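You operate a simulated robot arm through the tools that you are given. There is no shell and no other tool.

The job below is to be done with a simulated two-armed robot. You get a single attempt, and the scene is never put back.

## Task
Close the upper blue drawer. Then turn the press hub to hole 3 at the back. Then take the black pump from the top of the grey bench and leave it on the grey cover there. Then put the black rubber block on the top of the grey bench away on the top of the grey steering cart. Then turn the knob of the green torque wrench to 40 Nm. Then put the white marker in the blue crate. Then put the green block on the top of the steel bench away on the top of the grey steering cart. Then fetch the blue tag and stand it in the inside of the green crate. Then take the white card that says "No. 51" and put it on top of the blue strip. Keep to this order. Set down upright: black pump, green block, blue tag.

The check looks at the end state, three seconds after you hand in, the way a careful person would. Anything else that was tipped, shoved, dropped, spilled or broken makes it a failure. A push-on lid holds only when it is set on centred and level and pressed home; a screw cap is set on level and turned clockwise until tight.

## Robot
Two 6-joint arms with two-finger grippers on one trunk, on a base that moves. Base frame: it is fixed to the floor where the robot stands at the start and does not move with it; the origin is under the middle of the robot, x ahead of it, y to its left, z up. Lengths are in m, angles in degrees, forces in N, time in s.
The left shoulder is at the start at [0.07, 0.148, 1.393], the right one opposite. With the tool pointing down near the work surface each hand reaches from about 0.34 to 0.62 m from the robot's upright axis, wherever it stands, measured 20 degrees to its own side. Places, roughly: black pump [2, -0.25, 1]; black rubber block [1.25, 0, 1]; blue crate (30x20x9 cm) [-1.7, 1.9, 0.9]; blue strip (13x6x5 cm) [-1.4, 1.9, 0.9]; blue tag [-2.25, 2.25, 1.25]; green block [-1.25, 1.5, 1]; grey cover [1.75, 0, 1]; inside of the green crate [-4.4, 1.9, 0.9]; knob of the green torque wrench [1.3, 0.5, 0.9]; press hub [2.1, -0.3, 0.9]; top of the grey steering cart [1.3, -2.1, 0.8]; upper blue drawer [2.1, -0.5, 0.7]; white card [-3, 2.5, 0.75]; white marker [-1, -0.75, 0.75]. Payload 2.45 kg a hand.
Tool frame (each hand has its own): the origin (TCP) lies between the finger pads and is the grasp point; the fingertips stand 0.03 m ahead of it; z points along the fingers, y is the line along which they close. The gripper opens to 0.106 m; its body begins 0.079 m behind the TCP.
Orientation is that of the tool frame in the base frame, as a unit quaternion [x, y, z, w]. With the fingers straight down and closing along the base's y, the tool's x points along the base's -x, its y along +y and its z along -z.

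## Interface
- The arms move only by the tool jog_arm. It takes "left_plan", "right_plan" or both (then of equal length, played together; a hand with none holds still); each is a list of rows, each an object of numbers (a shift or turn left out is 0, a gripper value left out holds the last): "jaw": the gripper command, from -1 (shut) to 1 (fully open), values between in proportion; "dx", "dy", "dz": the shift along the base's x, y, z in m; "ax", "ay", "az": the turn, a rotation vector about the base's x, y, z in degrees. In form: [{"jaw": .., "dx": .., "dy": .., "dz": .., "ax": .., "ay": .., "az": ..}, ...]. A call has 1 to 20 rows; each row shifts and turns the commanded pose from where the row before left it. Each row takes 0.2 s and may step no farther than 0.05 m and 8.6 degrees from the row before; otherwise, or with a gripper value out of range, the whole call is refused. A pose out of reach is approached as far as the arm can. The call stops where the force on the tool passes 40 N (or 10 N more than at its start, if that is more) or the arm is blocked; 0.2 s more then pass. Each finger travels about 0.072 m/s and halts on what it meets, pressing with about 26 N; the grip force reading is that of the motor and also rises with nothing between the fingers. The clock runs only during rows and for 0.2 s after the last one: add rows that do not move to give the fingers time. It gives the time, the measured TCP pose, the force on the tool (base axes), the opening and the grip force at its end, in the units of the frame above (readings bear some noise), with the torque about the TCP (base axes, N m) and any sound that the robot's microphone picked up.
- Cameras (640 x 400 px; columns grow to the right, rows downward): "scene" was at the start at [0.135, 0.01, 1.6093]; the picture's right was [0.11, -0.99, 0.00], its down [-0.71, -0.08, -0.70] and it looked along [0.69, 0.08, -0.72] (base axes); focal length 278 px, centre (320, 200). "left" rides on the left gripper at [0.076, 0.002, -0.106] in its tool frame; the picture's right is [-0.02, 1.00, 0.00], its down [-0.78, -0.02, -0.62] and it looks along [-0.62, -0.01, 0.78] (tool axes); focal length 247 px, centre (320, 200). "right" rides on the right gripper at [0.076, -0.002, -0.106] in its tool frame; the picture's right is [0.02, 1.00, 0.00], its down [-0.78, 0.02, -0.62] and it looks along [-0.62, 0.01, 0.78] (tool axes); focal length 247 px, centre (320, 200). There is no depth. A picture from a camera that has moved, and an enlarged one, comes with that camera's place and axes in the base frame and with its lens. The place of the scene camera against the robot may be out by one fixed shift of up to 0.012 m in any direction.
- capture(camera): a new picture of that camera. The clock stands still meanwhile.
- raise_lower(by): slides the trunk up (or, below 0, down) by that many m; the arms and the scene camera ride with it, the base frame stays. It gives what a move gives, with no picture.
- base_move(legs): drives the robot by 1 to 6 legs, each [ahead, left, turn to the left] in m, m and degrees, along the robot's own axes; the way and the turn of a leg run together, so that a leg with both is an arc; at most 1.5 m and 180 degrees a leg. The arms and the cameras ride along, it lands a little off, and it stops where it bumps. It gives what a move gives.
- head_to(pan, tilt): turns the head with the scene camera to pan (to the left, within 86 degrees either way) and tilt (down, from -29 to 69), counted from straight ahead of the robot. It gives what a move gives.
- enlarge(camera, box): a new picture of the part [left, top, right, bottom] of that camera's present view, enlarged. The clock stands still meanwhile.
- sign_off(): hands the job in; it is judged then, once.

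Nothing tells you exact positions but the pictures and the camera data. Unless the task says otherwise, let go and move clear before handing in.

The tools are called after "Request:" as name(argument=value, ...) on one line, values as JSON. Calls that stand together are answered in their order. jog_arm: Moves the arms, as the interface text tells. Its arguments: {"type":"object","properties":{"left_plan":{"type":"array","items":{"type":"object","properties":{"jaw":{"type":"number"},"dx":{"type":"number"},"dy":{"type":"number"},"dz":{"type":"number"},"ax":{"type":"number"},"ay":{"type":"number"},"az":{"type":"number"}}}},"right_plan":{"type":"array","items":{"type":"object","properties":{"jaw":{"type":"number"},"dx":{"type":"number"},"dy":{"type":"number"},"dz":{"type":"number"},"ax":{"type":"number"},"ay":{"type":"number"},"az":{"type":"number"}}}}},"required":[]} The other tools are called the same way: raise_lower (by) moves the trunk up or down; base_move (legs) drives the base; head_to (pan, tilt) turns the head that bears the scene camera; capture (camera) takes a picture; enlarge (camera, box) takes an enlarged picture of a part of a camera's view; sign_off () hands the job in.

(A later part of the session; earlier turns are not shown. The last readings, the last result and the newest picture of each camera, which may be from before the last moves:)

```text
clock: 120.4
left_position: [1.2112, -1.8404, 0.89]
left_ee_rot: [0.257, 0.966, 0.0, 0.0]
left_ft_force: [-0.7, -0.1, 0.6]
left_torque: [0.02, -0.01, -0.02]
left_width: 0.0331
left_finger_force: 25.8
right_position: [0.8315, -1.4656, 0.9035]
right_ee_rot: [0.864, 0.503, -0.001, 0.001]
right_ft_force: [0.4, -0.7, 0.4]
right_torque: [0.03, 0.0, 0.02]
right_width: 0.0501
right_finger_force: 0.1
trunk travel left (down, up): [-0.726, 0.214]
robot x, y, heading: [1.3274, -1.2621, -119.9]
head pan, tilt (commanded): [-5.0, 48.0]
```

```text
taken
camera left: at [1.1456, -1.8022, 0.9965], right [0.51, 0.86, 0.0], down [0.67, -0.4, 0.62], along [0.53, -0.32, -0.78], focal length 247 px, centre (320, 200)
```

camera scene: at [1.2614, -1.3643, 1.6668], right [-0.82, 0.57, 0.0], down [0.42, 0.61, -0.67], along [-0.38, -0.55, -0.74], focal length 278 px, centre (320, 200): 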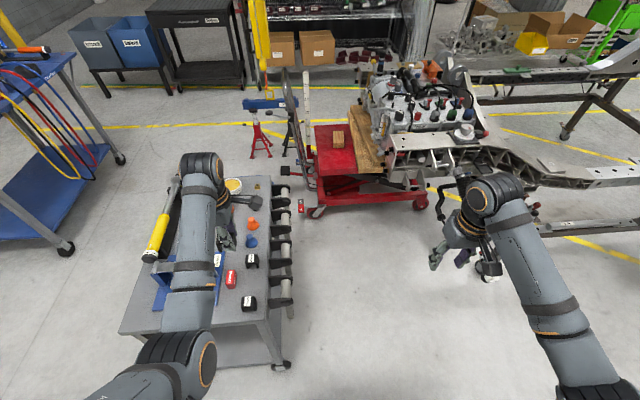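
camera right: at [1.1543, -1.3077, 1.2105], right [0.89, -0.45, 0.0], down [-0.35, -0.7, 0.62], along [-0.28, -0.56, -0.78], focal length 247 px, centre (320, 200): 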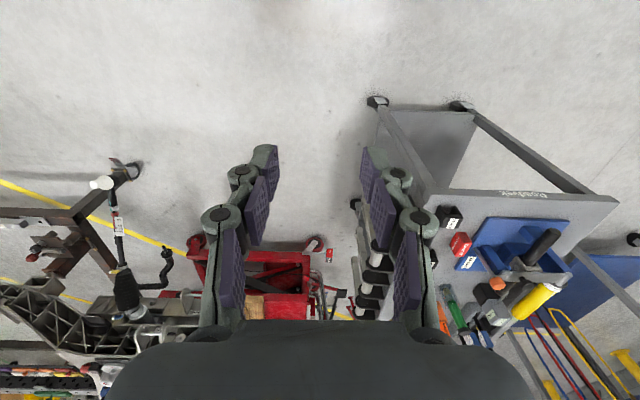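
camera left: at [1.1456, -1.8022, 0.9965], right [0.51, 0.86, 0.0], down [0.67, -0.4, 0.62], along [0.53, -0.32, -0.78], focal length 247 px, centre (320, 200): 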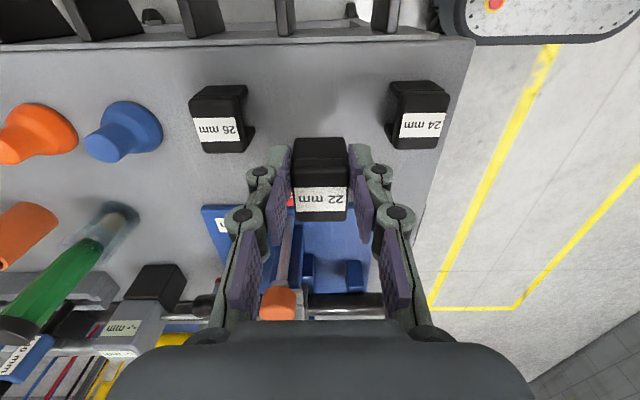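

The cell is centred under the block. I'll lower toward the cart top.

Request:
jog_arm(left_plan=[{"jaw": -1, "dz": -0.03}, {"dz": -0.025}, {"dz": -0.02}, {"dz": -0.01}, {}])

Request:
capture(camera="left")

Request:
enlarge(camera="scene", box=[140, 170, 320, 320])

```text
clock: 121.5
left_position: [1.2105, -1.8395, 0.8089]
left_ee_rot: [0.257, 0.966, -0.003, -0.003]
left_ft_force: [0.9, 7.2, 13.3]
left_torque: [0.42, -0.19, 0.1]
left_width: 0.0333
left_finger_force: 26.2
right_position: [0.8325, -1.4637, 0.9053]
right_ee_rot: [0.864, 0.503, -0.002, 0.003]
right_ft_force: [0.5, -1.1, 0.3]
right_torque: [0.01, 0.06, -0.01]
right_width: 0.0504
right_finger_force: 0.0
trunk travel left (down, up): [-0.726, 0.214]
robot x, y, heading: [1.3267, -1.2577, -119.9]
head pan, tilt (commanded): [-5.0, 48.0]
stopped in row 5 (left hand): the force on the tool passed its limit at 48 N (the readings are from after the stop); the commanded pose is now the measured one
```

```text
taken
camera left: at [1.1451, -1.8004, 0.9161], right [0.52, 0.86, -0.01], down [0.68, -0.4, 0.62], along [0.53, -0.32, -0.79], focal length 247 px, centre (320, 200)
```

left: 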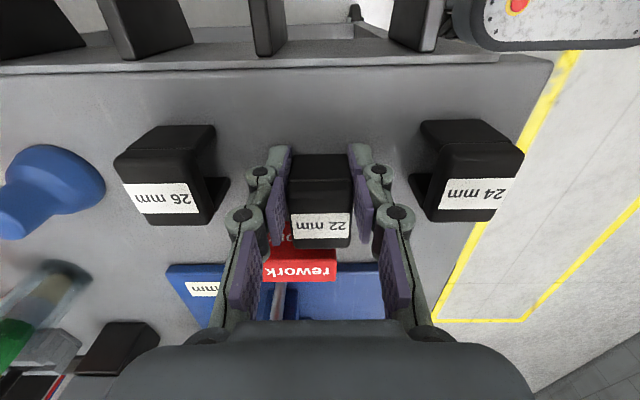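

```text
2.67 times, centred on (230, 245) of scene
camera zoom: at [1.2607, -1.3629, 1.4665], right [-0.82, 0.57, 0.0], down [0.42, 0.61, -0.67], along [-0.38, -0.55, -0.74], focal length 742 px, centre (560, 80)
```

zoom: 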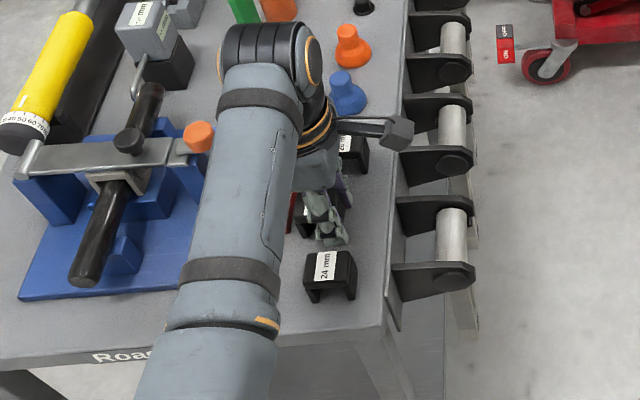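

Contact came a bit higher than expected. I'll zoom in to check what the block is resting on.

Request:
enlarge(camera="left", box=[230, 120, 410, 300])

Request:
enlarge(camera="scene", box=[200, 215, 280, 275])

```text
2.22 times, centred on (320, 210) of left
camera zoom: at [1.1451, -1.8004, 0.9161], right [0.52, 0.86, -0.01], down [0.68, -0.4, 0.62], along [0.53, -0.32, -0.79], focal length 549 px, centre (320, 178)
```

zoom: 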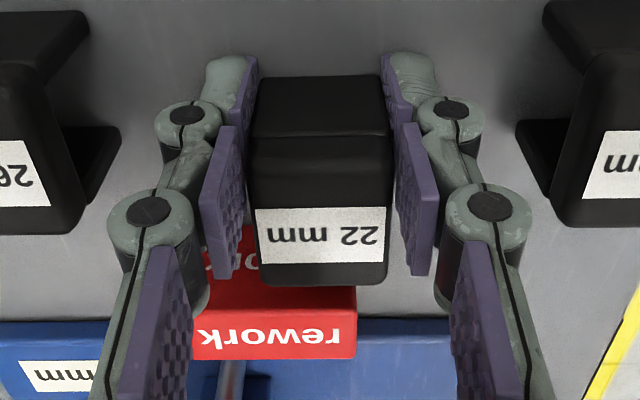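

```text
6.67 times, centred on (240, 245) of scene
camera zoom: at [1.2607, -1.3629, 1.4665], right [-0.82, 0.57, 0.0], down [0.42, 0.61, -0.67], along [-0.38, -0.55, -0.74], focal length 1856 px, centre (853, -100)
```

zoom: 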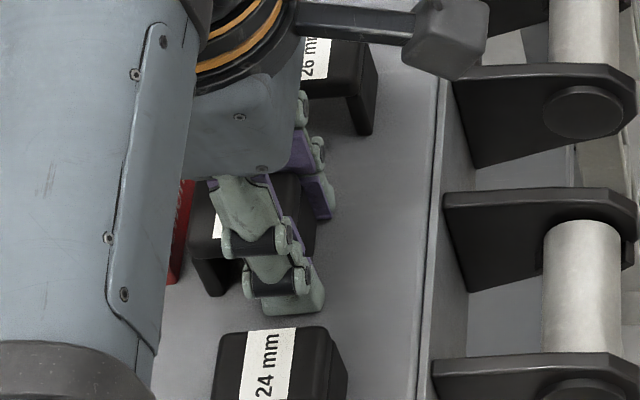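

The block stands on the cart top between the 24 and 26 mm blocks, clear of the red one. I'll open the jaws only slightly (neighbours are close) and lift straight up.

Request:
jog_arm(left_plan=[{"jaw": -0.35}, {"jaw": -0.2}, {"jaw": -0.2}, {"dz": 0.01}, {"dz": 0.02}, {"dz": 0.03}, {"dz": 0.03}])

Request:
capture(camera="left")

```text
clock: 123.1
left_position: [1.2097, -1.8417, 0.8975]
left_ee_rot: [0.257, 0.966, 0.0, -0.001]
left_ft_force: [0.4, 0.7, 0.1]
left_torque: [-0.03, -0.01, -0.01]
left_width: 0.0423
left_finger_force: 0.0
right_position: [0.8314, -1.4647, 0.9039]
right_ee_rot: [0.864, 0.503, -0.001, 0.002]
right_ft_force: [-0.5, 0.0, -0.3]
right_torque: [-0.01, -0.01, 0.0]
right_width: 0.0503
right_finger_force: 0.1
trunk travel left (down, up): [-0.726, 0.214]
robot x, y, heading: [1.3246, -1.2622, -120.0]
head pan, tilt (commanded): [-5.0, 48.0]
```

```text
taken
camera left: at [1.1436, -1.8035, 1.0026], right [0.51, 0.86, 0.0], down [0.67, -0.4, 0.62], along [0.53, -0.32, -0.78], focal length 247 px, centre (320, 200)
```

left: 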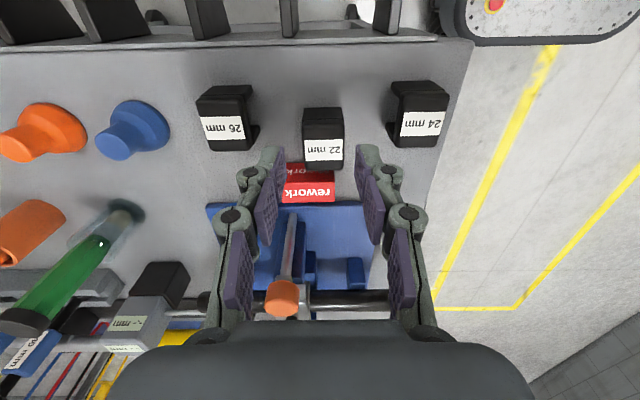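

The block stands upright. I'll verify the red block beside it wasn't pushed.

Request:
enlarge(camera="left", box=[190, 70, 450, 230])

Request:
jog_arm(left_plan=[{"dz": 0.03}, {"dz": 0.03}])

Request:
enlarge(camera="left", box=[190, 40, 450, 200])

```text
2.46 times, centred on (320, 150) of left
camera zoom: at [1.1436, -1.8035, 1.0026], right [0.51, 0.86, 0.0], down [0.67, -0.4, 0.62], along [0.53, -0.32, -0.78], focal length 608 px, centre (320, 323)
```

zoom: 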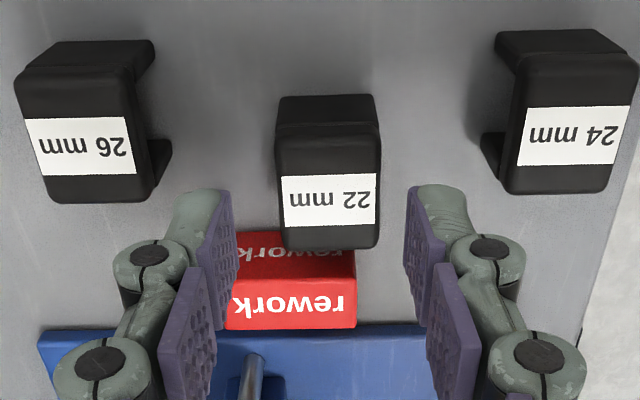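

```text
clock: 123.7
left_position: [1.1981, -1.8589, 0.9329]
left_ee_rot: [0.257, 0.966, -0.001, -0.003]
left_ft_force: [-0.9, -0.2, 1.0]
left_torque: [0.02, 0.04, -0.02]
left_width: 0.0424
left_finger_force: 0.0
left hand out of reach, approached as far as the arm can: row 1, 2
right_position: [0.8306, -1.4666, 0.904]
right_ee_rot: [0.864, 0.503, 0.0, 0.002]
right_ft_force: [0.3, 0.0, -0.5]
right_torque: [-0.02, -0.01, 0.01]
right_width: 0.0506
right_finger_force: 0.0
trunk travel left (down, up): [-0.726, 0.214]
robot x, y, heading: [1.3253, -1.259, -120.1]
head pan, tilt (commanded): [-5.0, 48.0]
```

```text
2.46 times, centred on (320, 120) of left
camera zoom: at [1.1319, -1.8207, 1.0391], right [0.52, 0.86, 0.0], down [0.67, -0.4, 0.62], along [0.53, -0.32, -0.79], focal length 608 px, centre (320, 397)
```

zoom: 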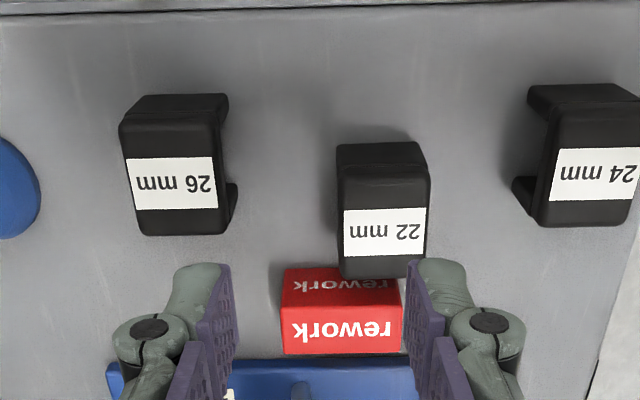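

The red block wasn't moved. Block done. Next is the torque wrench on the grey bench's left end: I'll raise the trunk, back away from the cart, and drive round to the bench's left side.

Request:
raise_lower(by=0.2)

Request:
base_move(legs=[[-0.25, 0, 0], [0, -0.9, 0], [0, 0, 75], [0, 0, 75]])

Request:
head_to(pan=10, tilt=35)

Request:
capture(camera="scene")

```text
clock: 125.9
left_position: [1.1973, -1.859, 1.132]
left_ee_rot: [0.258, 0.966, -0.002, -0.002]
left_ft_force: [0.2, 0.5, -0.6]
left_torque: [-0.03, 0.01, 0.03]
left_width: 0.0424
left_finger_force: 0.0
right_position: [0.8308, -1.4652, 1.1051]
right_ee_rot: [0.864, 0.503, -0.001, 0.002]
right_ft_force: [-0.8, 0.3, -0.9]
right_torque: [-0.01, -0.02, 0.01]
right_width: 0.0504
right_finger_force: 0.1
trunk travel left (down, up): [-0.926, 0.014]
robot x, y, heading: [1.3294, -1.2604, -120.0]
head pan, tilt (commanded): [-5.0, 48.0]
```

```text
clock: 138.6
left_position: [1.0638, -0.1231, 1.1329]
left_ee_rot: [0.876, -0.483, 0.001, -0.001]
left_ft_force: [0.7, 0.2, -0.9]
left_torque: [0.03, 0.0, -0.01]
left_width: 0.0426
left_finger_force: 0.1
right_position: [1.2028, -0.6406, 1.1043]
right_ee_rot: [-0.279, 0.96, 0.002, 0.002]
right_ft_force: [0.2, -0.1, 0.3]
right_torque: [-0.01, -0.01, -0.03]
right_width: 0.0502
right_finger_force: 0.0
trunk travel left (down, up): [-0.926, 0.014]
robot x, y, heading: [0.6697, -0.5924, 32.1]
head pan, tilt (commanded): [-5.0, 48.0]
```

```text
clock: 139.4
left_position: [1.064, -0.1208, 1.1337]
left_ee_rot: [0.876, -0.483, 0.003, 0.0]
left_ft_force: [0.6, 0.1, 0.2]
left_torque: [0.01, 0.0, -0.01]
left_width: 0.0424
left_finger_force: 0.1
right_position: [1.2018, -0.6399, 1.1042]
right_ee_rot: [-0.278, 0.96, 0.002, 0.002]
right_ft_force: [0.2, 0.1, 0.0]
right_torque: [0.03, 0.0, -0.01]
right_width: 0.0503
right_finger_force: 0.1
trunk travel left (down, up): [-0.926, 0.014]
robot x, y, heading: [0.6688, -0.5891, 32.0]
head pan, tilt (commanded): [10.0, 35.0]
```

```text
taken
camera scene: at [0.7826, -0.5033, 1.6854], right [0.67, -0.74, 0.0], down [-0.43, -0.38, -0.82], along [0.61, 0.55, -0.57], focal length 278 px, centre (320, 200)
```

scene: 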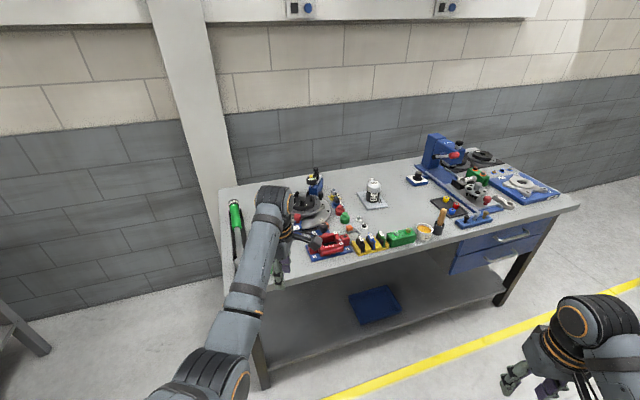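

I'll swing around the bench corner to its left side in two legs.

Request:
base_move(legs=[[0.1, 0.63, 0], [0.4, 0.16, 0]])

Request:
head_to(pan=-15, tilt=50)

Request:
capture(camera="scene")

Request:
capture(camera="right")

```text
clock: 145.2
left_position: [1.0706, 0.8104, 1.1346]
left_ee_rot: [0.874, -0.486, 0.002, -0.002]
left_ft_force: [0.0, 0.7, 0.7]
left_torque: [0.04, -0.03, 0.02]
left_width: 0.0423
left_finger_force: 0.0
right_position: [1.2051, 0.2894, 1.1037]
right_ee_rot: [-0.275, 0.962, 0.001, 0.002]
right_ft_force: [-0.3, -0.1, 0.4]
right_torque: [0.05, -0.02, 0.01]
right_width: 0.0504
right_finger_force: 0.1
trunk travel left (down, up): [-0.926, 0.014]
robot x, y, heading: [0.6723, 0.349, 31.4]
head pan, tilt (commanded): [10.0, 35.0]
```

```text
clock: 146.1
left_position: [1.071, 0.8128, 1.1331]
left_ee_rot: [0.874, -0.486, 0.003, -0.001]
left_ft_force: [-0.9, 0.5, -0.5]
left_torque: [0.0, 0.03, 0.01]
left_width: 0.0424
left_finger_force: 0.0
right_position: [1.2063, 0.2932, 1.1047]
right_ee_rot: [-0.275, 0.962, 0.002, 0.0]
right_ft_force: [1.1, -0.8, 0.3]
right_torque: [-0.04, -0.03, -0.01]
right_width: 0.0505
right_finger_force: 0.2
trunk travel left (down, up): [-0.926, 0.014]
robot x, y, heading: [0.679, 0.3466, 31.6]
head pan, tilt (commanded): [-15.0, 50.0]
```

```text
taken
camera scene: at [0.7962, 0.3969, 1.6637], right [0.29, -0.96, 0.0], down [-0.73, -0.22, -0.64], along [0.62, 0.18, -0.77], focal length 278 px, centre (320, 200)
```

scene: 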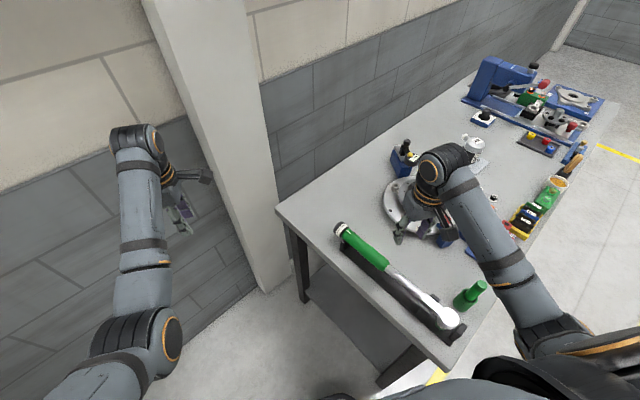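

```text
taken
camera right: at [1.1437, 0.2499, 1.2104], right [-0.55, 0.84, 0.0], down [0.66, 0.43, 0.62], along [0.52, 0.34, -0.78], focal length 247 px, centre (320, 200)
```

right: 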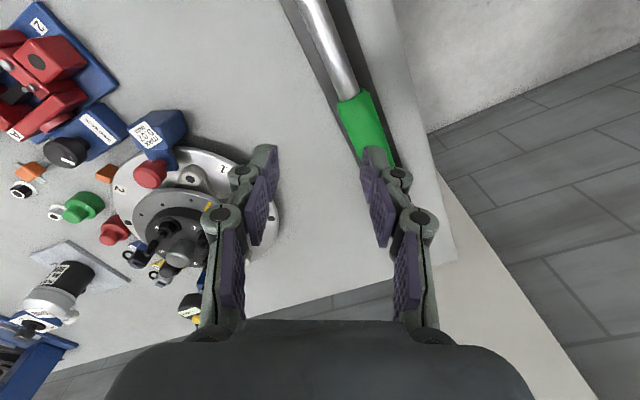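

Request:
enlarge(camera="scene", box=[310, 200, 410, 280])

Request:
enlarge(camera="scene", box=[322, 212, 362, 244])

```text
5.00 times, centred on (360, 240) of scene
camera zoom: at [0.7962, 0.3969, 1.6637], right [0.29, -0.96, 0.0], down [-0.73, -0.22, -0.64], along [0.62, 0.18, -0.77], focal length 1392 px, centre (120, 0)
```

zoom: 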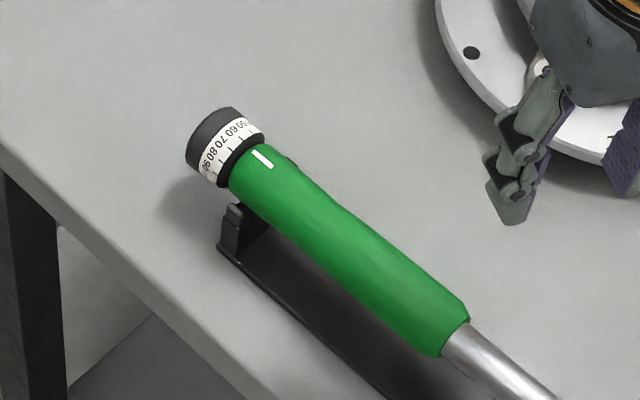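

```text
12.50 times, centred on (342, 228) of scene
camera zoom: at [0.7962, 0.3969, 1.6637], right [0.29, -0.96, 0.0], down [-0.73, -0.22, -0.64], along [0.62, 0.18, -0.77], focal length 3480 px, centre (45, -150)
```

zoom: 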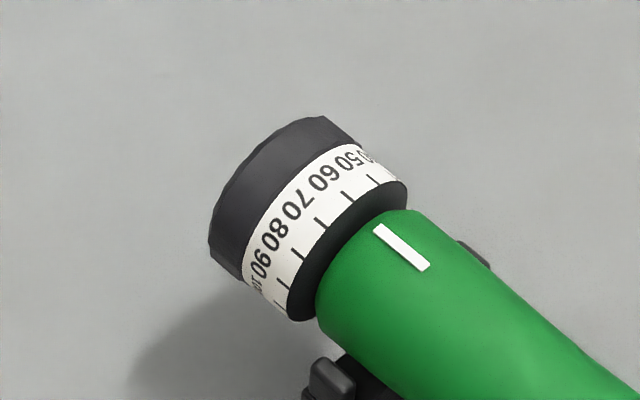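

The scale's index is on top and now reads 60 Nm; ticks are about 27° per 10 Nm, so I need about 54° toward lower numbers (40 is on the bench side, so its side must come up). I'll face the wrench squarely from the bench's left end with the left hand over the knob.

Request:
base_move(legs=[[0, 0, -60.5], [-0.05, 0.23, 0]])

Request:
head_to(pan=15, tilt=55)

Request:
capture(camera="scene")

Request:
capture(camera="left")

```text
clock: 150.5
left_position: [1.3408, 0.4577, 1.1346]
left_ee_rot: [-0.512, 0.859, -0.002, 0.0]
left_ft_force: [0.0, -0.9, -0.4]
left_torque: [0.04, -0.02, -0.01]
left_width: 0.0423
left_finger_force: 0.0
right_position: [0.9572, 0.081, 1.1035]
right_ee_rot: [0.244, 0.97, 0.001, 0.002]
right_ft_force: [1.4, 0.3, -0.7]
right_torque: [0.02, -0.03, 0.0]
right_width: 0.0503
right_finger_force: 0.1
trunk travel left (down, up): [-0.926, 0.014]
robot x, y, heading: [0.7359, 0.5731, -28.6]
head pan, tilt (commanded): [-15.0, 50.0]
```

```text
clock: 151.4
left_position: [1.3414, 0.459, 1.1331]
left_ee_rot: [-0.512, 0.859, -0.003, -0.001]
left_ft_force: [0.2, -0.4, -0.1]
left_torque: [0.04, 0.01, 0.0]
left_width: 0.0424
left_finger_force: 0.0
right_position: [0.958, 0.0833, 1.1044]
right_ee_rot: [0.244, 0.97, 0.0, 0.002]
right_ft_force: [0.2, 0.6, 0.0]
right_torque: [-0.01, -0.01, -0.03]
right_width: 0.0505
right_finger_force: 0.0
trunk travel left (down, up): [-0.926, 0.014]
robot x, y, heading: [0.7368, 0.5729, -28.3]
head pan, tilt (commanded): [15.0, 55.0]
```

```text
taken
camera scene: at [0.8594, 0.5322, 1.6572], right [-0.23, -0.97, 0.0], down [-0.8, 0.19, -0.57], along [0.56, -0.13, -0.82], focal length 278 px, centre (320, 200)
```

scene: 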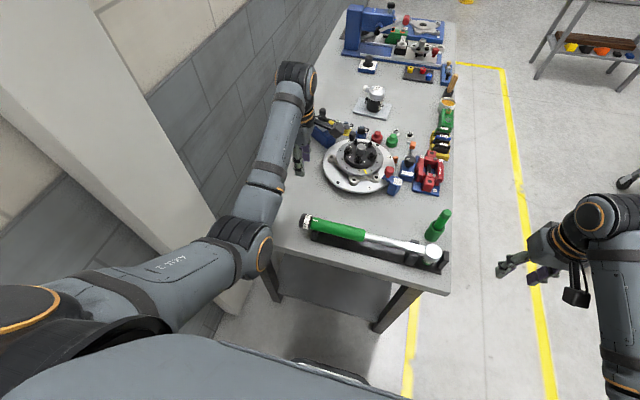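

```text
taken
camera left: at [1.3032, 0.3919, 1.2394], right [-0.87, 0.49, 0.0], down [0.39, 0.68, 0.62], along [0.31, 0.54, -0.79], focal length 247 px, centre (320, 200)
```

left: 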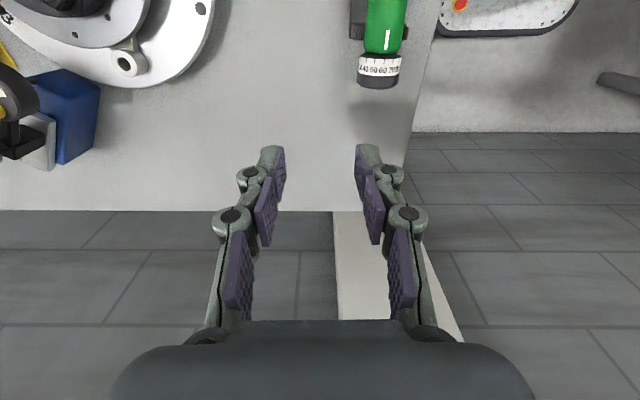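

The wrist camera sees the scale nicely (index at 60). I'll zoom to confirm, lower the trunk slightly, and bring the hand above the knob.

Request:
enlarge(camera="left", box=[340, 0, 430, 110])

Request:
raise_lower(by=-0.1)

Request:
jog_arm(left_plan=[{"jaw": 0.25, "dx": -0.0318, "dy": 0.007, "az": -3.3}, {"dx": -0.0318, "dy": 0.007}, {}])

Request:
capture(camera="left")

```text
3.64 times, centred on (385, 55) of left
camera zoom: at [1.3032, 0.3919, 1.2394], right [-0.87, 0.49, 0.0], down [0.39, 0.68, 0.62], along [0.31, 0.54, -0.79], focal length 898 px, centre (84, 727)
```

zoom: 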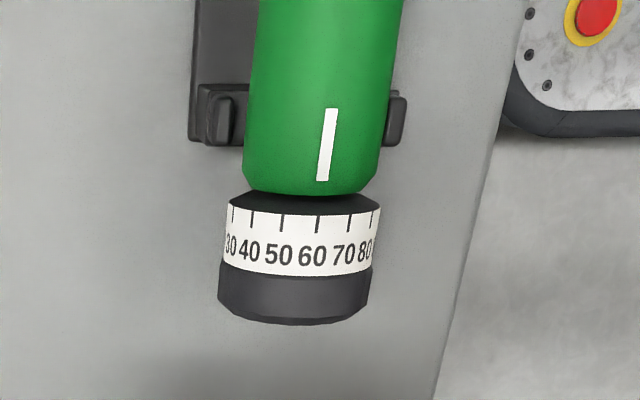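

```text
clock: 152.7
left_position: [1.3424, 0.4585, 1.0331]
left_ee_rot: [-0.512, 0.859, -0.002, 0.0]
left_ft_force: [-0.5, -0.2, -0.1]
left_torque: [0.02, 0.03, 0.04]
left_width: 0.0424
left_finger_force: 0.0
right_position: [0.9571, 0.0833, 1.0036]
right_ee_rot: [0.243, 0.97, 0.001, 0.002]
right_ft_force: [-0.7, 0.1, 0.1]
right_torque: [0.0, -0.03, -0.02]
right_width: 0.05
right_finger_force: 0.0
trunk travel left (down, up): [-0.826, 0.114]
robot x, y, heading: [0.7413, 0.5701, -28.4]
head pan, tilt (commanded): [15.0, 55.0]
```

```text
clock: 153.5
left_position: [1.2956, 0.4588, 1.0035]
left_ee_rot: [-0.487, 0.873, -0.003, 0.0]
left_ft_force: [-0.1, -0.9, 0.3]
left_torque: [-0.01, -0.01, 0.01]
left_width: 0.0665
left_finger_force: 0.0
left hand out of reach, approached as far as the arm can: row 1, 2
right_position: [0.9583, 0.0824, 1.0035]
right_ee_rot: [0.244, 0.97, 0.0, 0.001]
right_ft_force: [0.1, 0.6, -0.4]
right_torque: [-0.01, 0.02, 0.0]
right_width: 0.0502
right_finger_force: 0.0
trunk travel left (down, up): [-0.826, 0.114]
robot x, y, heading: [0.7424, 0.5737, -28.7]
head pan, tilt (commanded): [15.0, 55.0]
```

```text
taken
camera left: at [1.2522, 0.3944, 1.1092], right [-0.84, 0.54, -0.01], down [0.42, 0.66, 0.62], along [0.34, 0.52, -0.79], focal length 247 px, centre (320, 200)
```

left: 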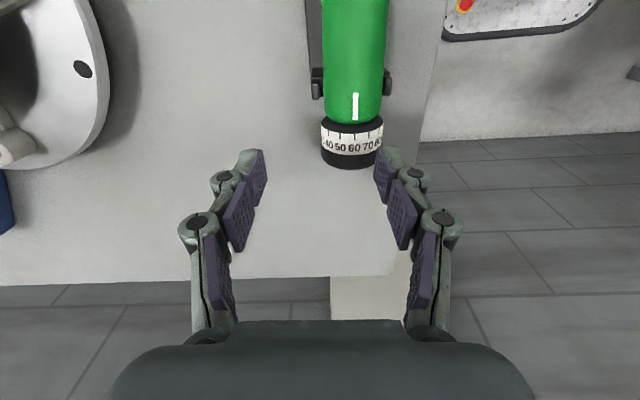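

The scale reads exactly 60 at the index. The hand is still converging sideways as it comes lower; I'll descend a little and check alignment before the fingers reach the knob.

Request:
jog_arm(left_plan=[{"jaw": 0.25, "dz": -0.03}, {"dz": -0.01}, {}])

Request:
capture(camera="left")

```text
clock: 154.3
left_position: [1.2912, 0.4602, 0.965]
left_ee_rot: [-0.488, 0.873, -0.002, -0.001]
left_ft_force: [-8.0, 4.5, 1.3]
left_torque: [0.12, 0.22, 0.18]
left_width: 0.0727
left_finger_force: 4.8
right_position: [0.9573, 0.0841, 1.0052]
right_ee_rot: [0.243, 0.97, 0.001, 0.003]
right_ft_force: [0.1, -0.7, -0.5]
right_torque: [-0.04, 0.0, 0.0]
right_width: 0.0499
right_finger_force: 0.1
trunk travel left (down, up): [-0.826, 0.114]
robot x, y, heading: [0.7396, 0.5723, -28.5]
head pan, tilt (commanded): [15.0, 55.0]
```

```text
taken
camera left: at [1.2485, 0.395, 1.0712], right [-0.84, 0.54, 0.0], down [0.43, 0.66, 0.62], along [0.34, 0.52, -0.79], focal length 247 px, centre (320, 200)
```

left: 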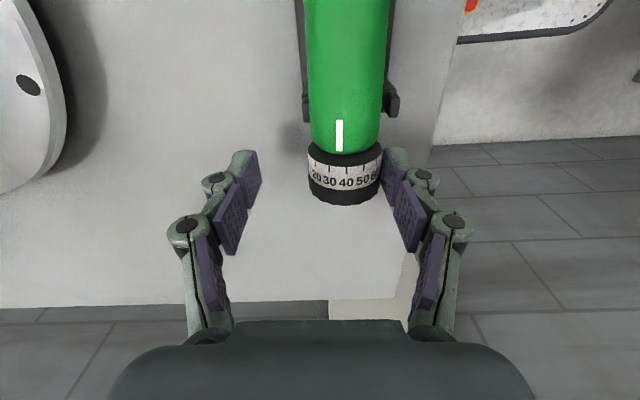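

The left-side finger brushed the knob while descending and turned it in the right direction. I'll zoom in to read it before moving anything.

Request:
enlarge(camera="left", box=[290, 100, 410, 220])

```text
3.33 times, centred on (350, 160) of left
camera zoom: at [1.2485, 0.395, 1.0712], right [-0.84, 0.54, 0.0], down [0.43, 0.66, 0.62], along [0.34, 0.52, -0.79], focal length 823 px, centre (220, 333)
```

zoom: 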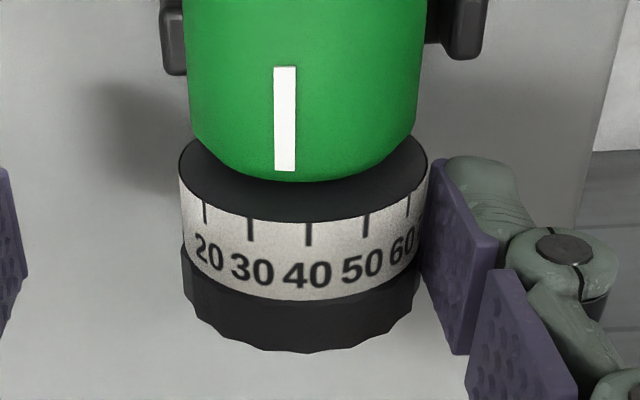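

It overshot slightly (about 36) and the index itself looks rolled a little. I'll open the jaws to break contact without dragging, then lift and look at the whole wrench.

Request:
jog_arm(left_plan=[{"jaw": 0.6}, {"jaw": 0.9}, {"jaw": 0.9}])

Request:
enlarge(camera="left", box=[270, 60, 430, 220])

Request:
enlarge(camera="scene", box=[280, 190, 460, 290])

```text
clock: 155.1
left_position: [1.2932, 0.4586, 0.9638]
left_ee_rot: [-0.487, 0.873, -0.002, 0.0]
left_ft_force: [0.2, -0.8, -0.2]
left_torque: [-0.02, 0.02, 0.02]
left_width: 0.1004
left_finger_force: 0.0
right_position: [0.9582, 0.0828, 1.0032]
right_ee_rot: [0.244, 0.97, 0.001, 0.002]
right_ft_force: [-0.2, 0.4, 0.3]
right_torque: [-0.01, 0.02, -0.01]
right_width: 0.0503
right_finger_force: 0.0
trunk travel left (down, up): [-0.826, 0.114]
robot x, y, heading: [0.7391, 0.5729, -28.4]
head pan, tilt (commanded): [15.0, 55.0]
```

```text
2.50 times, centred on (350, 140) of left
camera zoom: at [1.2507, 0.3941, 1.0707], right [-0.84, 0.54, 0.0], down [0.42, 0.66, 0.62], along [0.34, 0.52, -0.79], focal length 617 px, centre (245, 350)
```

zoom: 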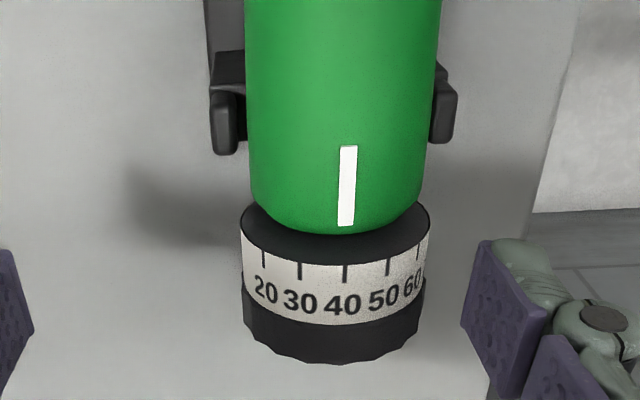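

```text
3.56 times, centred on (370, 240) of scene
camera zoom: at [0.8595, 0.5315, 1.5572], right [-0.23, -0.97, 0.0], down [-0.8, 0.19, -0.57], along [0.56, -0.13, -0.82], focal length 990 px, centre (142, 58)
```

zoom: 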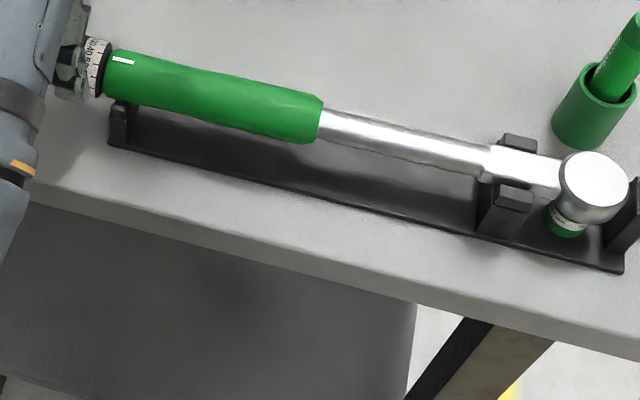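

With the contact released the wrench settled back and the index lines up with 40. I'll clear the hand purely vertically by raising the trunk, then re-read the scale.

Request:
raise_lower(by=0.1)

Request:
enlarge(camera="left", box=[300, 60, 420, 180])

Request:
enlarge(camera="scene", box=[280, 200, 370, 260])

```text
clock: 156.5
left_position: [1.2931, 0.4594, 1.0644]
left_ee_rot: [-0.487, 0.873, -0.002, -0.001]
left_ft_force: [0.7, -0.3, -0.1]
left_torque: [-0.03, -0.02, 0.0]
left_width: 0.1007
left_finger_force: 0.1
right_position: [0.9573, 0.0822, 1.1034]
right_ee_rot: [0.244, 0.97, 0.0, 0.002]
right_ft_force: [0.3, 0.4, -0.6]
right_torque: [-0.02, 0.01, -0.03]
right_width: 0.0506
right_finger_force: 0.1
trunk travel left (down, up): [-0.926, 0.014]
robot x, y, heading: [0.7414, 0.5701, -28.5]
head pan, tilt (commanded): [15.0, 55.0]
```

```text
3.33 times, centred on (360, 120) of left
camera zoom: at [1.2505, 0.3941, 1.1706], right [-0.84, 0.54, 0.0], down [0.43, 0.66, 0.62], along [0.34, 0.52, -0.79], focal length 823 px, centre (187, 467)
```

zoom: 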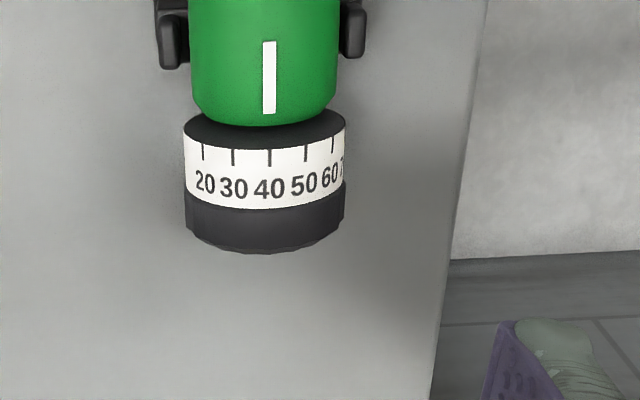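

```text
6.67 times, centred on (325, 230) of scene
camera zoom: at [0.8594, 0.5315, 1.6572], right [-0.23, -0.97, 0.0], down [-0.8, 0.19, -0.57], along [0.56, -0.13, -0.82], focal length 1856 px, centre (287, 0)
```

zoom: 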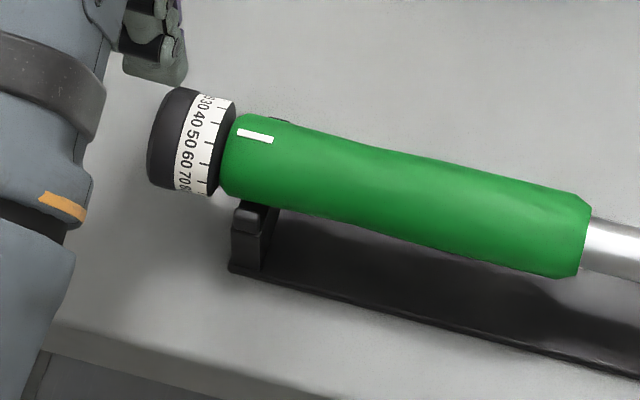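

The knob reads exactly 40 Nm. Next the white marker near [-1, -0.75, 0.75]; I'll back away from the bench and turn toward that area to look.

Request:
base_move(legs=[[-0.2, 0, 0], [0, -0.65, 0], [0, 0, -90], [0, 0, -30]])

Request:
head_to(pan=0, tilt=35)

Request:
capture(camera="scene")

```text
clock: 166.6
left_position: [-0.1174, -0.3442, 1.0643]
left_ee_rot: [0.506, 0.863, -0.001, -0.003]
left_ft_force: [-0.2, 0.6, -0.7]
left_torque: [0.06, 0.01, -0.01]
left_width: 0.1007
left_finger_force: 0.1
right_position: [-0.2845, 0.1312, 1.1045]
right_ee_rot: [0.96, 0.282, -0.001, 0.001]
right_ft_force: [0.2, 0.3, 0.2]
right_torque: [0.0, -0.02, 0.02]
right_width: 0.0502
right_finger_force: 0.1
trunk travel left (down, up): [-0.926, 0.014]
robot x, y, heading: [0.2481, 0.0842, -147.5]
head pan, tilt (commanded): [15.0, 55.0]
```

```text
clock: 167.4
left_position: [-0.1182, -0.3437, 1.0635]
left_ee_rot: [0.505, 0.863, -0.001, -0.002]
left_ft_force: [0.1, 0.2, -0.4]
left_torque: [-0.01, -0.02, 0.01]
left_width: 0.1008
left_finger_force: 0.1
right_position: [-0.2836, 0.1326, 1.1044]
right_ee_rot: [0.96, 0.281, -0.002, 0.001]
right_ft_force: [0.0, -0.8, -0.2]
right_torque: [-0.03, -0.04, -0.02]
right_width: 0.0501
right_finger_force: 0.1
trunk travel left (down, up): [-0.926, 0.014]
robot x, y, heading: [0.2472, 0.0866, -147.4]
head pan, tilt (commanded): [0.0, 35.0]
```

```text
taken
camera scene: at [0.1368, 0.0118, 1.6854], right [-0.54, 0.84, 0.0], down [0.48, 0.31, -0.82], along [-0.69, -0.44, -0.57], focal length 278 px, centre (320, 200)
```

scene: 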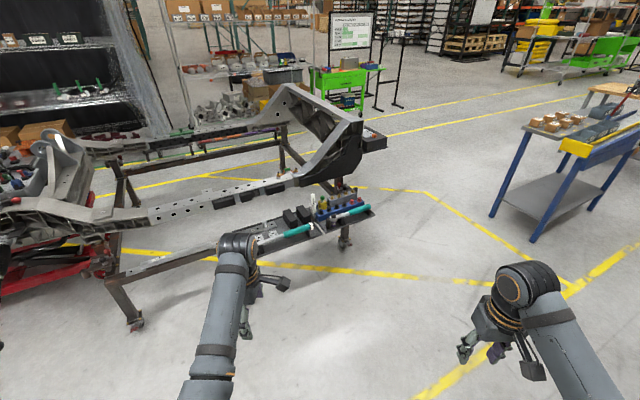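

Request:
enlarge(camera="scene", box=[210, 170, 400, 290])

```text
3.33 times, centred on (305, 230) of scene
camera zoom: at [0.1368, 0.0118, 1.6854], right [-0.54, 0.84, 0.0], down [0.48, 0.31, -0.82], along [-0.69, -0.44, -0.57], focal length 928 px, centre (370, 100)
```

zoom: 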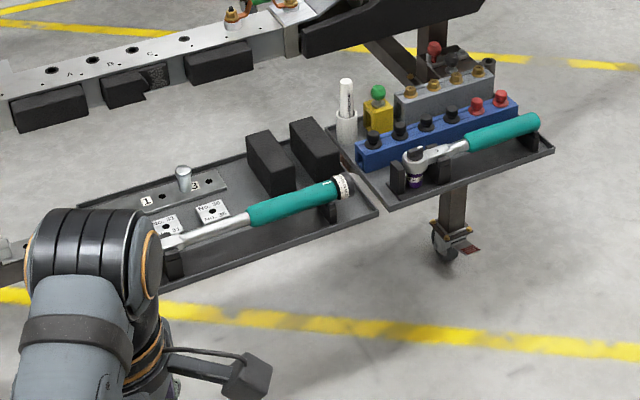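

The white marker stands in a small cup on the near tray of the chassis stand, at about [-0.90, -0.70], top near z 0.84. I'll square up to the tray and drive up with the left hand high above it.

Request:
base_move(legs=[[0, 0, 26.4], [0.55, -0.75, 0]])

Request:
head_to(pan=0, tilt=45)

Request:
capture(camera="scene")

Request:
capture(camera="left")

```text
clock: 173.7
left_position: [-0.8084, -0.5543, 1.0651]
left_ee_rot: [0.292, 0.956, -0.002, -0.002]
left_ft_force: [-0.4, -0.3, -0.3]
left_torque: [0.02, 0.02, -0.01]
left_width: 0.1008
left_finger_force: 0.1
right_position: [-1.1723, -0.2064, 1.1042]
right_ee_rot: [0.868, 0.497, -0.001, 0.002]
right_ft_force: [-1.1, -1.0, 0.6]
right_torque: [-0.02, 0.05, -0.03]
right_width: 0.0503
right_finger_force: 0.1
trunk travel left (down, up): [-0.926, 0.014]
robot x, y, heading: [-0.676, -0.0094, -120.4]
head pan, tilt (commanded): [0.0, 35.0]
```

```text
clock: 174.4
left_position: [-0.8092, -0.5548, 1.0641]
left_ee_rot: [0.291, 0.957, -0.002, -0.003]
left_ft_force: [0.1, 0.0, 0.8]
left_torque: [-0.02, 0.0, 0.03]
left_width: 0.1009
left_finger_force: 0.1
right_position: [-1.1729, -0.2058, 1.1044]
right_ee_rot: [0.867, 0.498, -0.001, 0.002]
right_ft_force: [0.2, -0.5, -0.3]
right_torque: [-0.01, -0.04, 0.01]
right_width: 0.0503
right_finger_force: 0.1
trunk travel left (down, up): [-0.926, 0.014]
robot x, y, heading: [-0.676, -0.0077, -120.6]
head pan, tilt (commanded): [0.0, 45.0]
```

```text
taken
camera scene: at [-0.7387, -0.1197, 1.6707], right [-0.86, 0.51, 0.0], down [0.36, 0.61, -0.71], along [-0.36, -0.61, -0.71], focal length 278 px, centre (320, 200)
```

scene: 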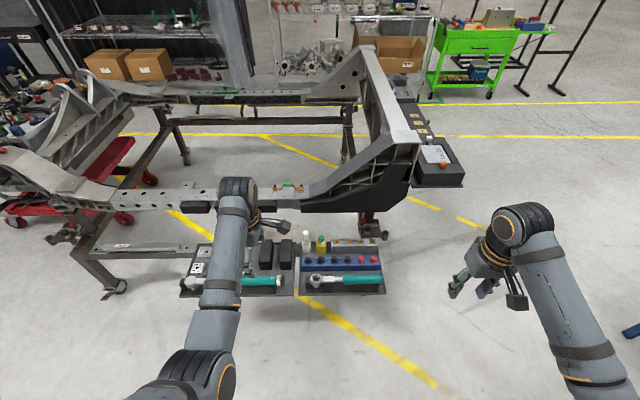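

```text
taken
camera left: at [-0.8717, -0.5125, 1.1708], right [0.58, 0.82, 0.0], down [0.64, -0.45, 0.62], along [0.5, -0.36, -0.79], focal length 247 px, centre (320, 200)
```

left: 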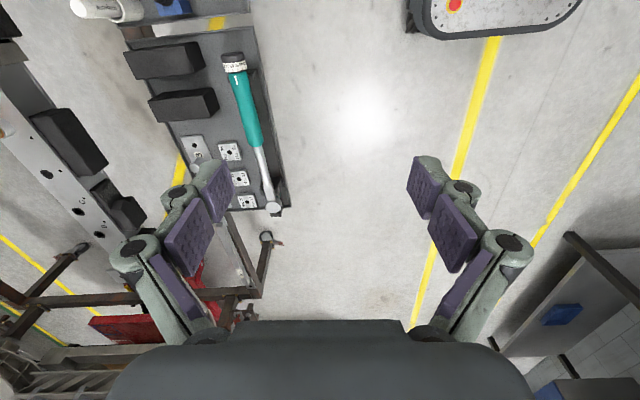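

I see the marker standing between the two trays. I'll zoom in on it.

Request:
enlarge(camera="scene", box=[240, 210, 400, 310])

Request:
enlarge(camera="left", box=[0, 0, 260, 200])

```text
4.00 times, centred on (320, 260) of scene
camera zoom: at [-0.7387, -0.1197, 1.6707], right [-0.86, 0.51, 0.0], down [0.36, 0.61, -0.71], along [-0.36, -0.61, -0.71], focal length 1114 px, centre (320, -40)
```

zoom: 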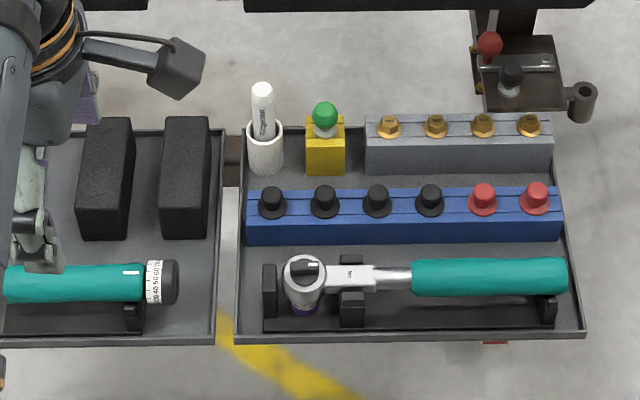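

```text
2.00 times, centred on (130, 100) of left
camera zoom: at [-0.8717, -0.5125, 1.1708], right [0.58, 0.82, 0.0], down [0.64, -0.45, 0.62], along [0.5, -0.36, -0.79], focal length 494 px, centre (700, 400)
```

zoom: 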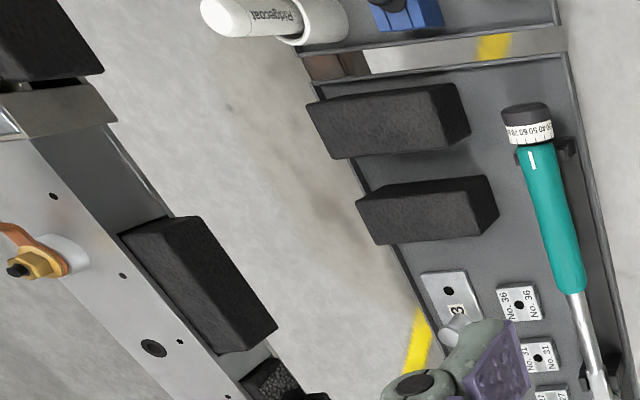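

Triangulating from two views, the marker top is only at about z 0.71, at roughly [-1.07, -0.81]. I'll move closer and to the right, lower the trunk, and look again.

Request:
base_move(legs=[[0.22, -0.1, 0]])

Request:
raise_lower(by=-0.15)

Request:
capture(camera="left")

Request:
enlarge(camera="scene", box=[220, 180, 420, 320])

```text
clock: 176.2
left_position: [-1.0021, -0.6921, 1.0657]
left_ee_rot: [0.29, 0.957, -0.001, -0.002]
left_ft_force: [0.9, 0.4, -0.6]
left_torque: [-0.02, 0.04, -0.01]
left_width: 0.1007
left_finger_force: 0.1
right_position: [-1.3675, -0.3445, 1.1058]
right_ee_rot: [0.867, 0.499, -0.002, 0.002]
right_ft_force: [0.3, 0.6, 0.0]
right_torque: [-0.05, 0.04, -0.01]
right_width: 0.0503
right_finger_force: 0.0
trunk travel left (down, up): [-0.926, 0.014]
robot x, y, heading: [-0.8792, -0.146, -120.4]
head pan, tilt (commanded): [0.0, 45.0]
```

```text
clock: 177.9
left_position: [-1.0051, -0.6924, 0.9142]
left_ee_rot: [0.29, 0.957, -0.001, -0.001]
left_ft_force: [0.1, -0.4, 0.4]
left_torque: [0.04, 0.02, -0.01]
left_width: 0.1008
left_finger_force: 0.1
right_position: [-1.3693, -0.345, 0.9544]
right_ee_rot: [0.867, 0.499, -0.002, 0.002]
right_ft_force: [-0.3, 0.0, 0.1]
right_torque: [0.0, -0.01, -0.04]
right_width: 0.05
right_finger_force: 0.0
trunk travel left (down, up): [-0.776, 0.164]
robot x, y, heading: [-0.8699, -0.145, -120.5]
head pan, tilt (commanded): [0.0, 45.0]
```

```text
taken
camera left: at [-1.0672, -0.6502, 1.0209], right [0.57, 0.82, 0.0], down [0.65, -0.45, 0.62], along [0.51, -0.36, -0.79], focal length 247 px, centre (320, 200)
```

left: 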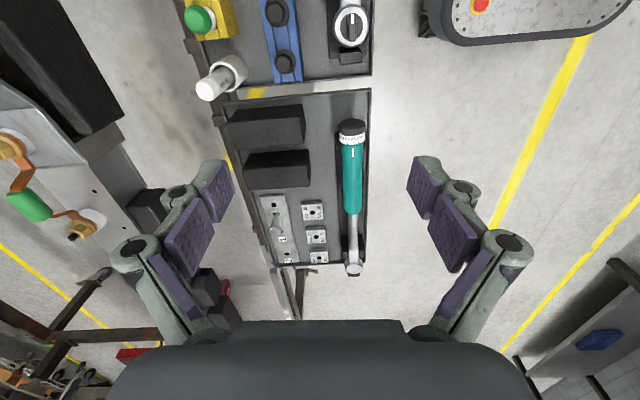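

```text
2.86 times, centred on (320, 250) of scene
camera zoom: at [-0.9353, -0.257, 1.5207], right [-0.86, 0.51, 0.0], down [0.36, 0.61, -0.71], along [-0.36, -0.61, -0.71], focal length 796 px, centre (320, 57)
```

zoom: 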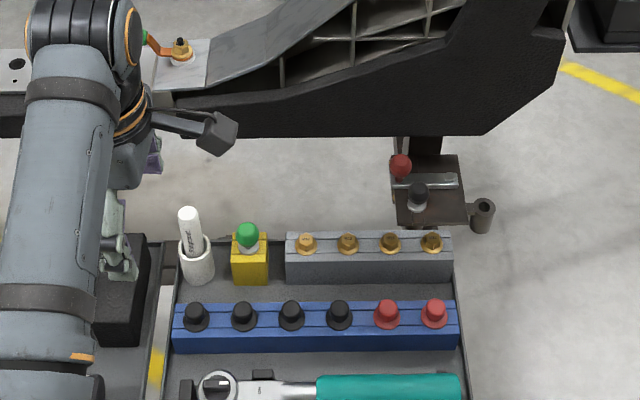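

The marker is at about [-1.079, -0.816], its top near z 0.70 and the cup rim near 0.62. I'll narrow the jaws, drive forward a bit, and then lower the trunk.

Request:
jog_arm(left_plan=[{"jaw": 0.0}, {"jaw": 0.0}, {"jaw": 0.0}])

Request:
base_move(legs=[[0.13, 0, 0]])

Request:
raise_lower(by=-0.1)

Request:
capture(camera="left")

Request:
capture(camera="scene")

```text
clock: 178.7
left_position: [-1.0045, -0.694, 0.9145]
left_ee_rot: [0.29, 0.957, -0.001, -0.002]
left_ft_force: [0.7, -0.3, -0.2]
left_torque: [0.0, 0.0, -0.01]
left_width: 0.0533
left_finger_force: 0.0
right_position: [-1.3704, -0.3445, 0.9538]
right_ee_rot: [0.867, 0.498, -0.001, 0.002]
right_ft_force: [0.6, 0.0, 0.1]
right_torque: [-0.01, 0.0, -0.01]
right_width: 0.0504
right_finger_force: 0.0
trunk travel left (down, up): [-0.776, 0.164]
robot x, y, heading: [-0.8732, -0.1462, -120.6]
head pan, tilt (commanded): [0.0, 45.0]
```

```text
clock: 180.0
left_position: [-1.0708, -0.8053, 0.9143]
left_ee_rot: [0.29, 0.957, -0.002, -0.003]
left_ft_force: [-0.4, -0.6, 0.2]
left_torque: [0.0, 0.0, 0.01]
left_width: 0.0531
left_finger_force: 0.2
right_position: [-1.4348, -0.4566, 0.9545]
right_ee_rot: [0.867, 0.498, -0.002, 0.002]
right_ft_force: [-0.5, -0.2, -0.8]
right_torque: [-0.03, 0.01, -0.02]
right_width: 0.0502
right_finger_force: 0.1
trunk travel left (down, up): [-0.776, 0.164]
robot x, y, heading: [-0.9396, -0.2556, -120.4]
head pan, tilt (commanded): [0.0, 45.0]
```

```text
clock: 181.3
left_position: [-1.0703, -0.804, 0.814]
left_ee_rot: [0.29, 0.957, -0.001, -0.002]
left_ft_force: [0.7, -0.1, -0.7]
left_torque: [0.01, 0.01, -0.03]
left_width: 0.0531
left_finger_force: 0.0
right_position: [-1.4346, -0.457, 0.8534]
right_ee_rot: [0.867, 0.498, -0.001, 0.001]
right_ft_force: [-0.2, -0.8, 0.1]
right_torque: [-0.01, 0.02, 0.01]
right_width: 0.0503
right_finger_force: 0.1
trunk travel left (down, up): [-0.676, 0.264]
robot x, y, heading: [-0.9392, -0.258, -120.4]
head pan, tilt (commanded): [0.0, 45.0]
```

```text
taken
camera left: at [-1.1334, -0.7623, 0.9209], right [0.57, 0.82, 0.0], down [0.65, -0.45, 0.62], along [0.51, -0.36, -0.79], focal length 247 px, centre (320, 200)
```

left: 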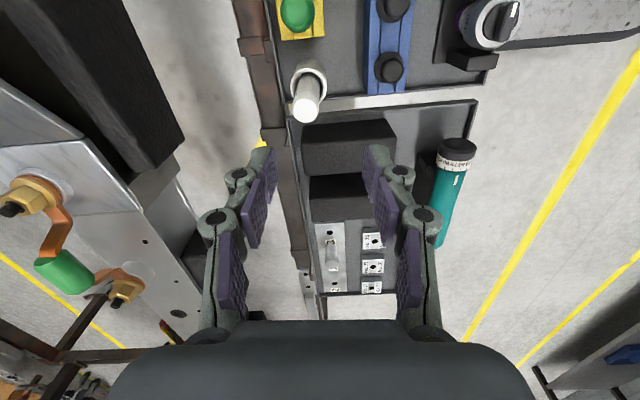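

```text
taken
camera scene: at [-1.0014, -0.3692, 1.4207], right [-0.86, 0.51, 0.0], down [0.36, 0.61, -0.71], along [-0.36, -0.61, -0.71], focal length 278 px, centre (320, 200)
```

scene: 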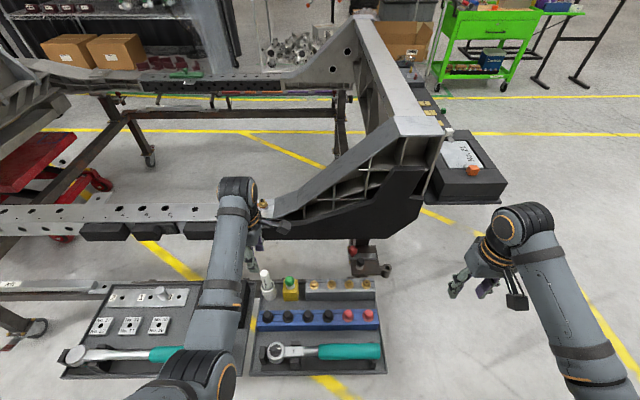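

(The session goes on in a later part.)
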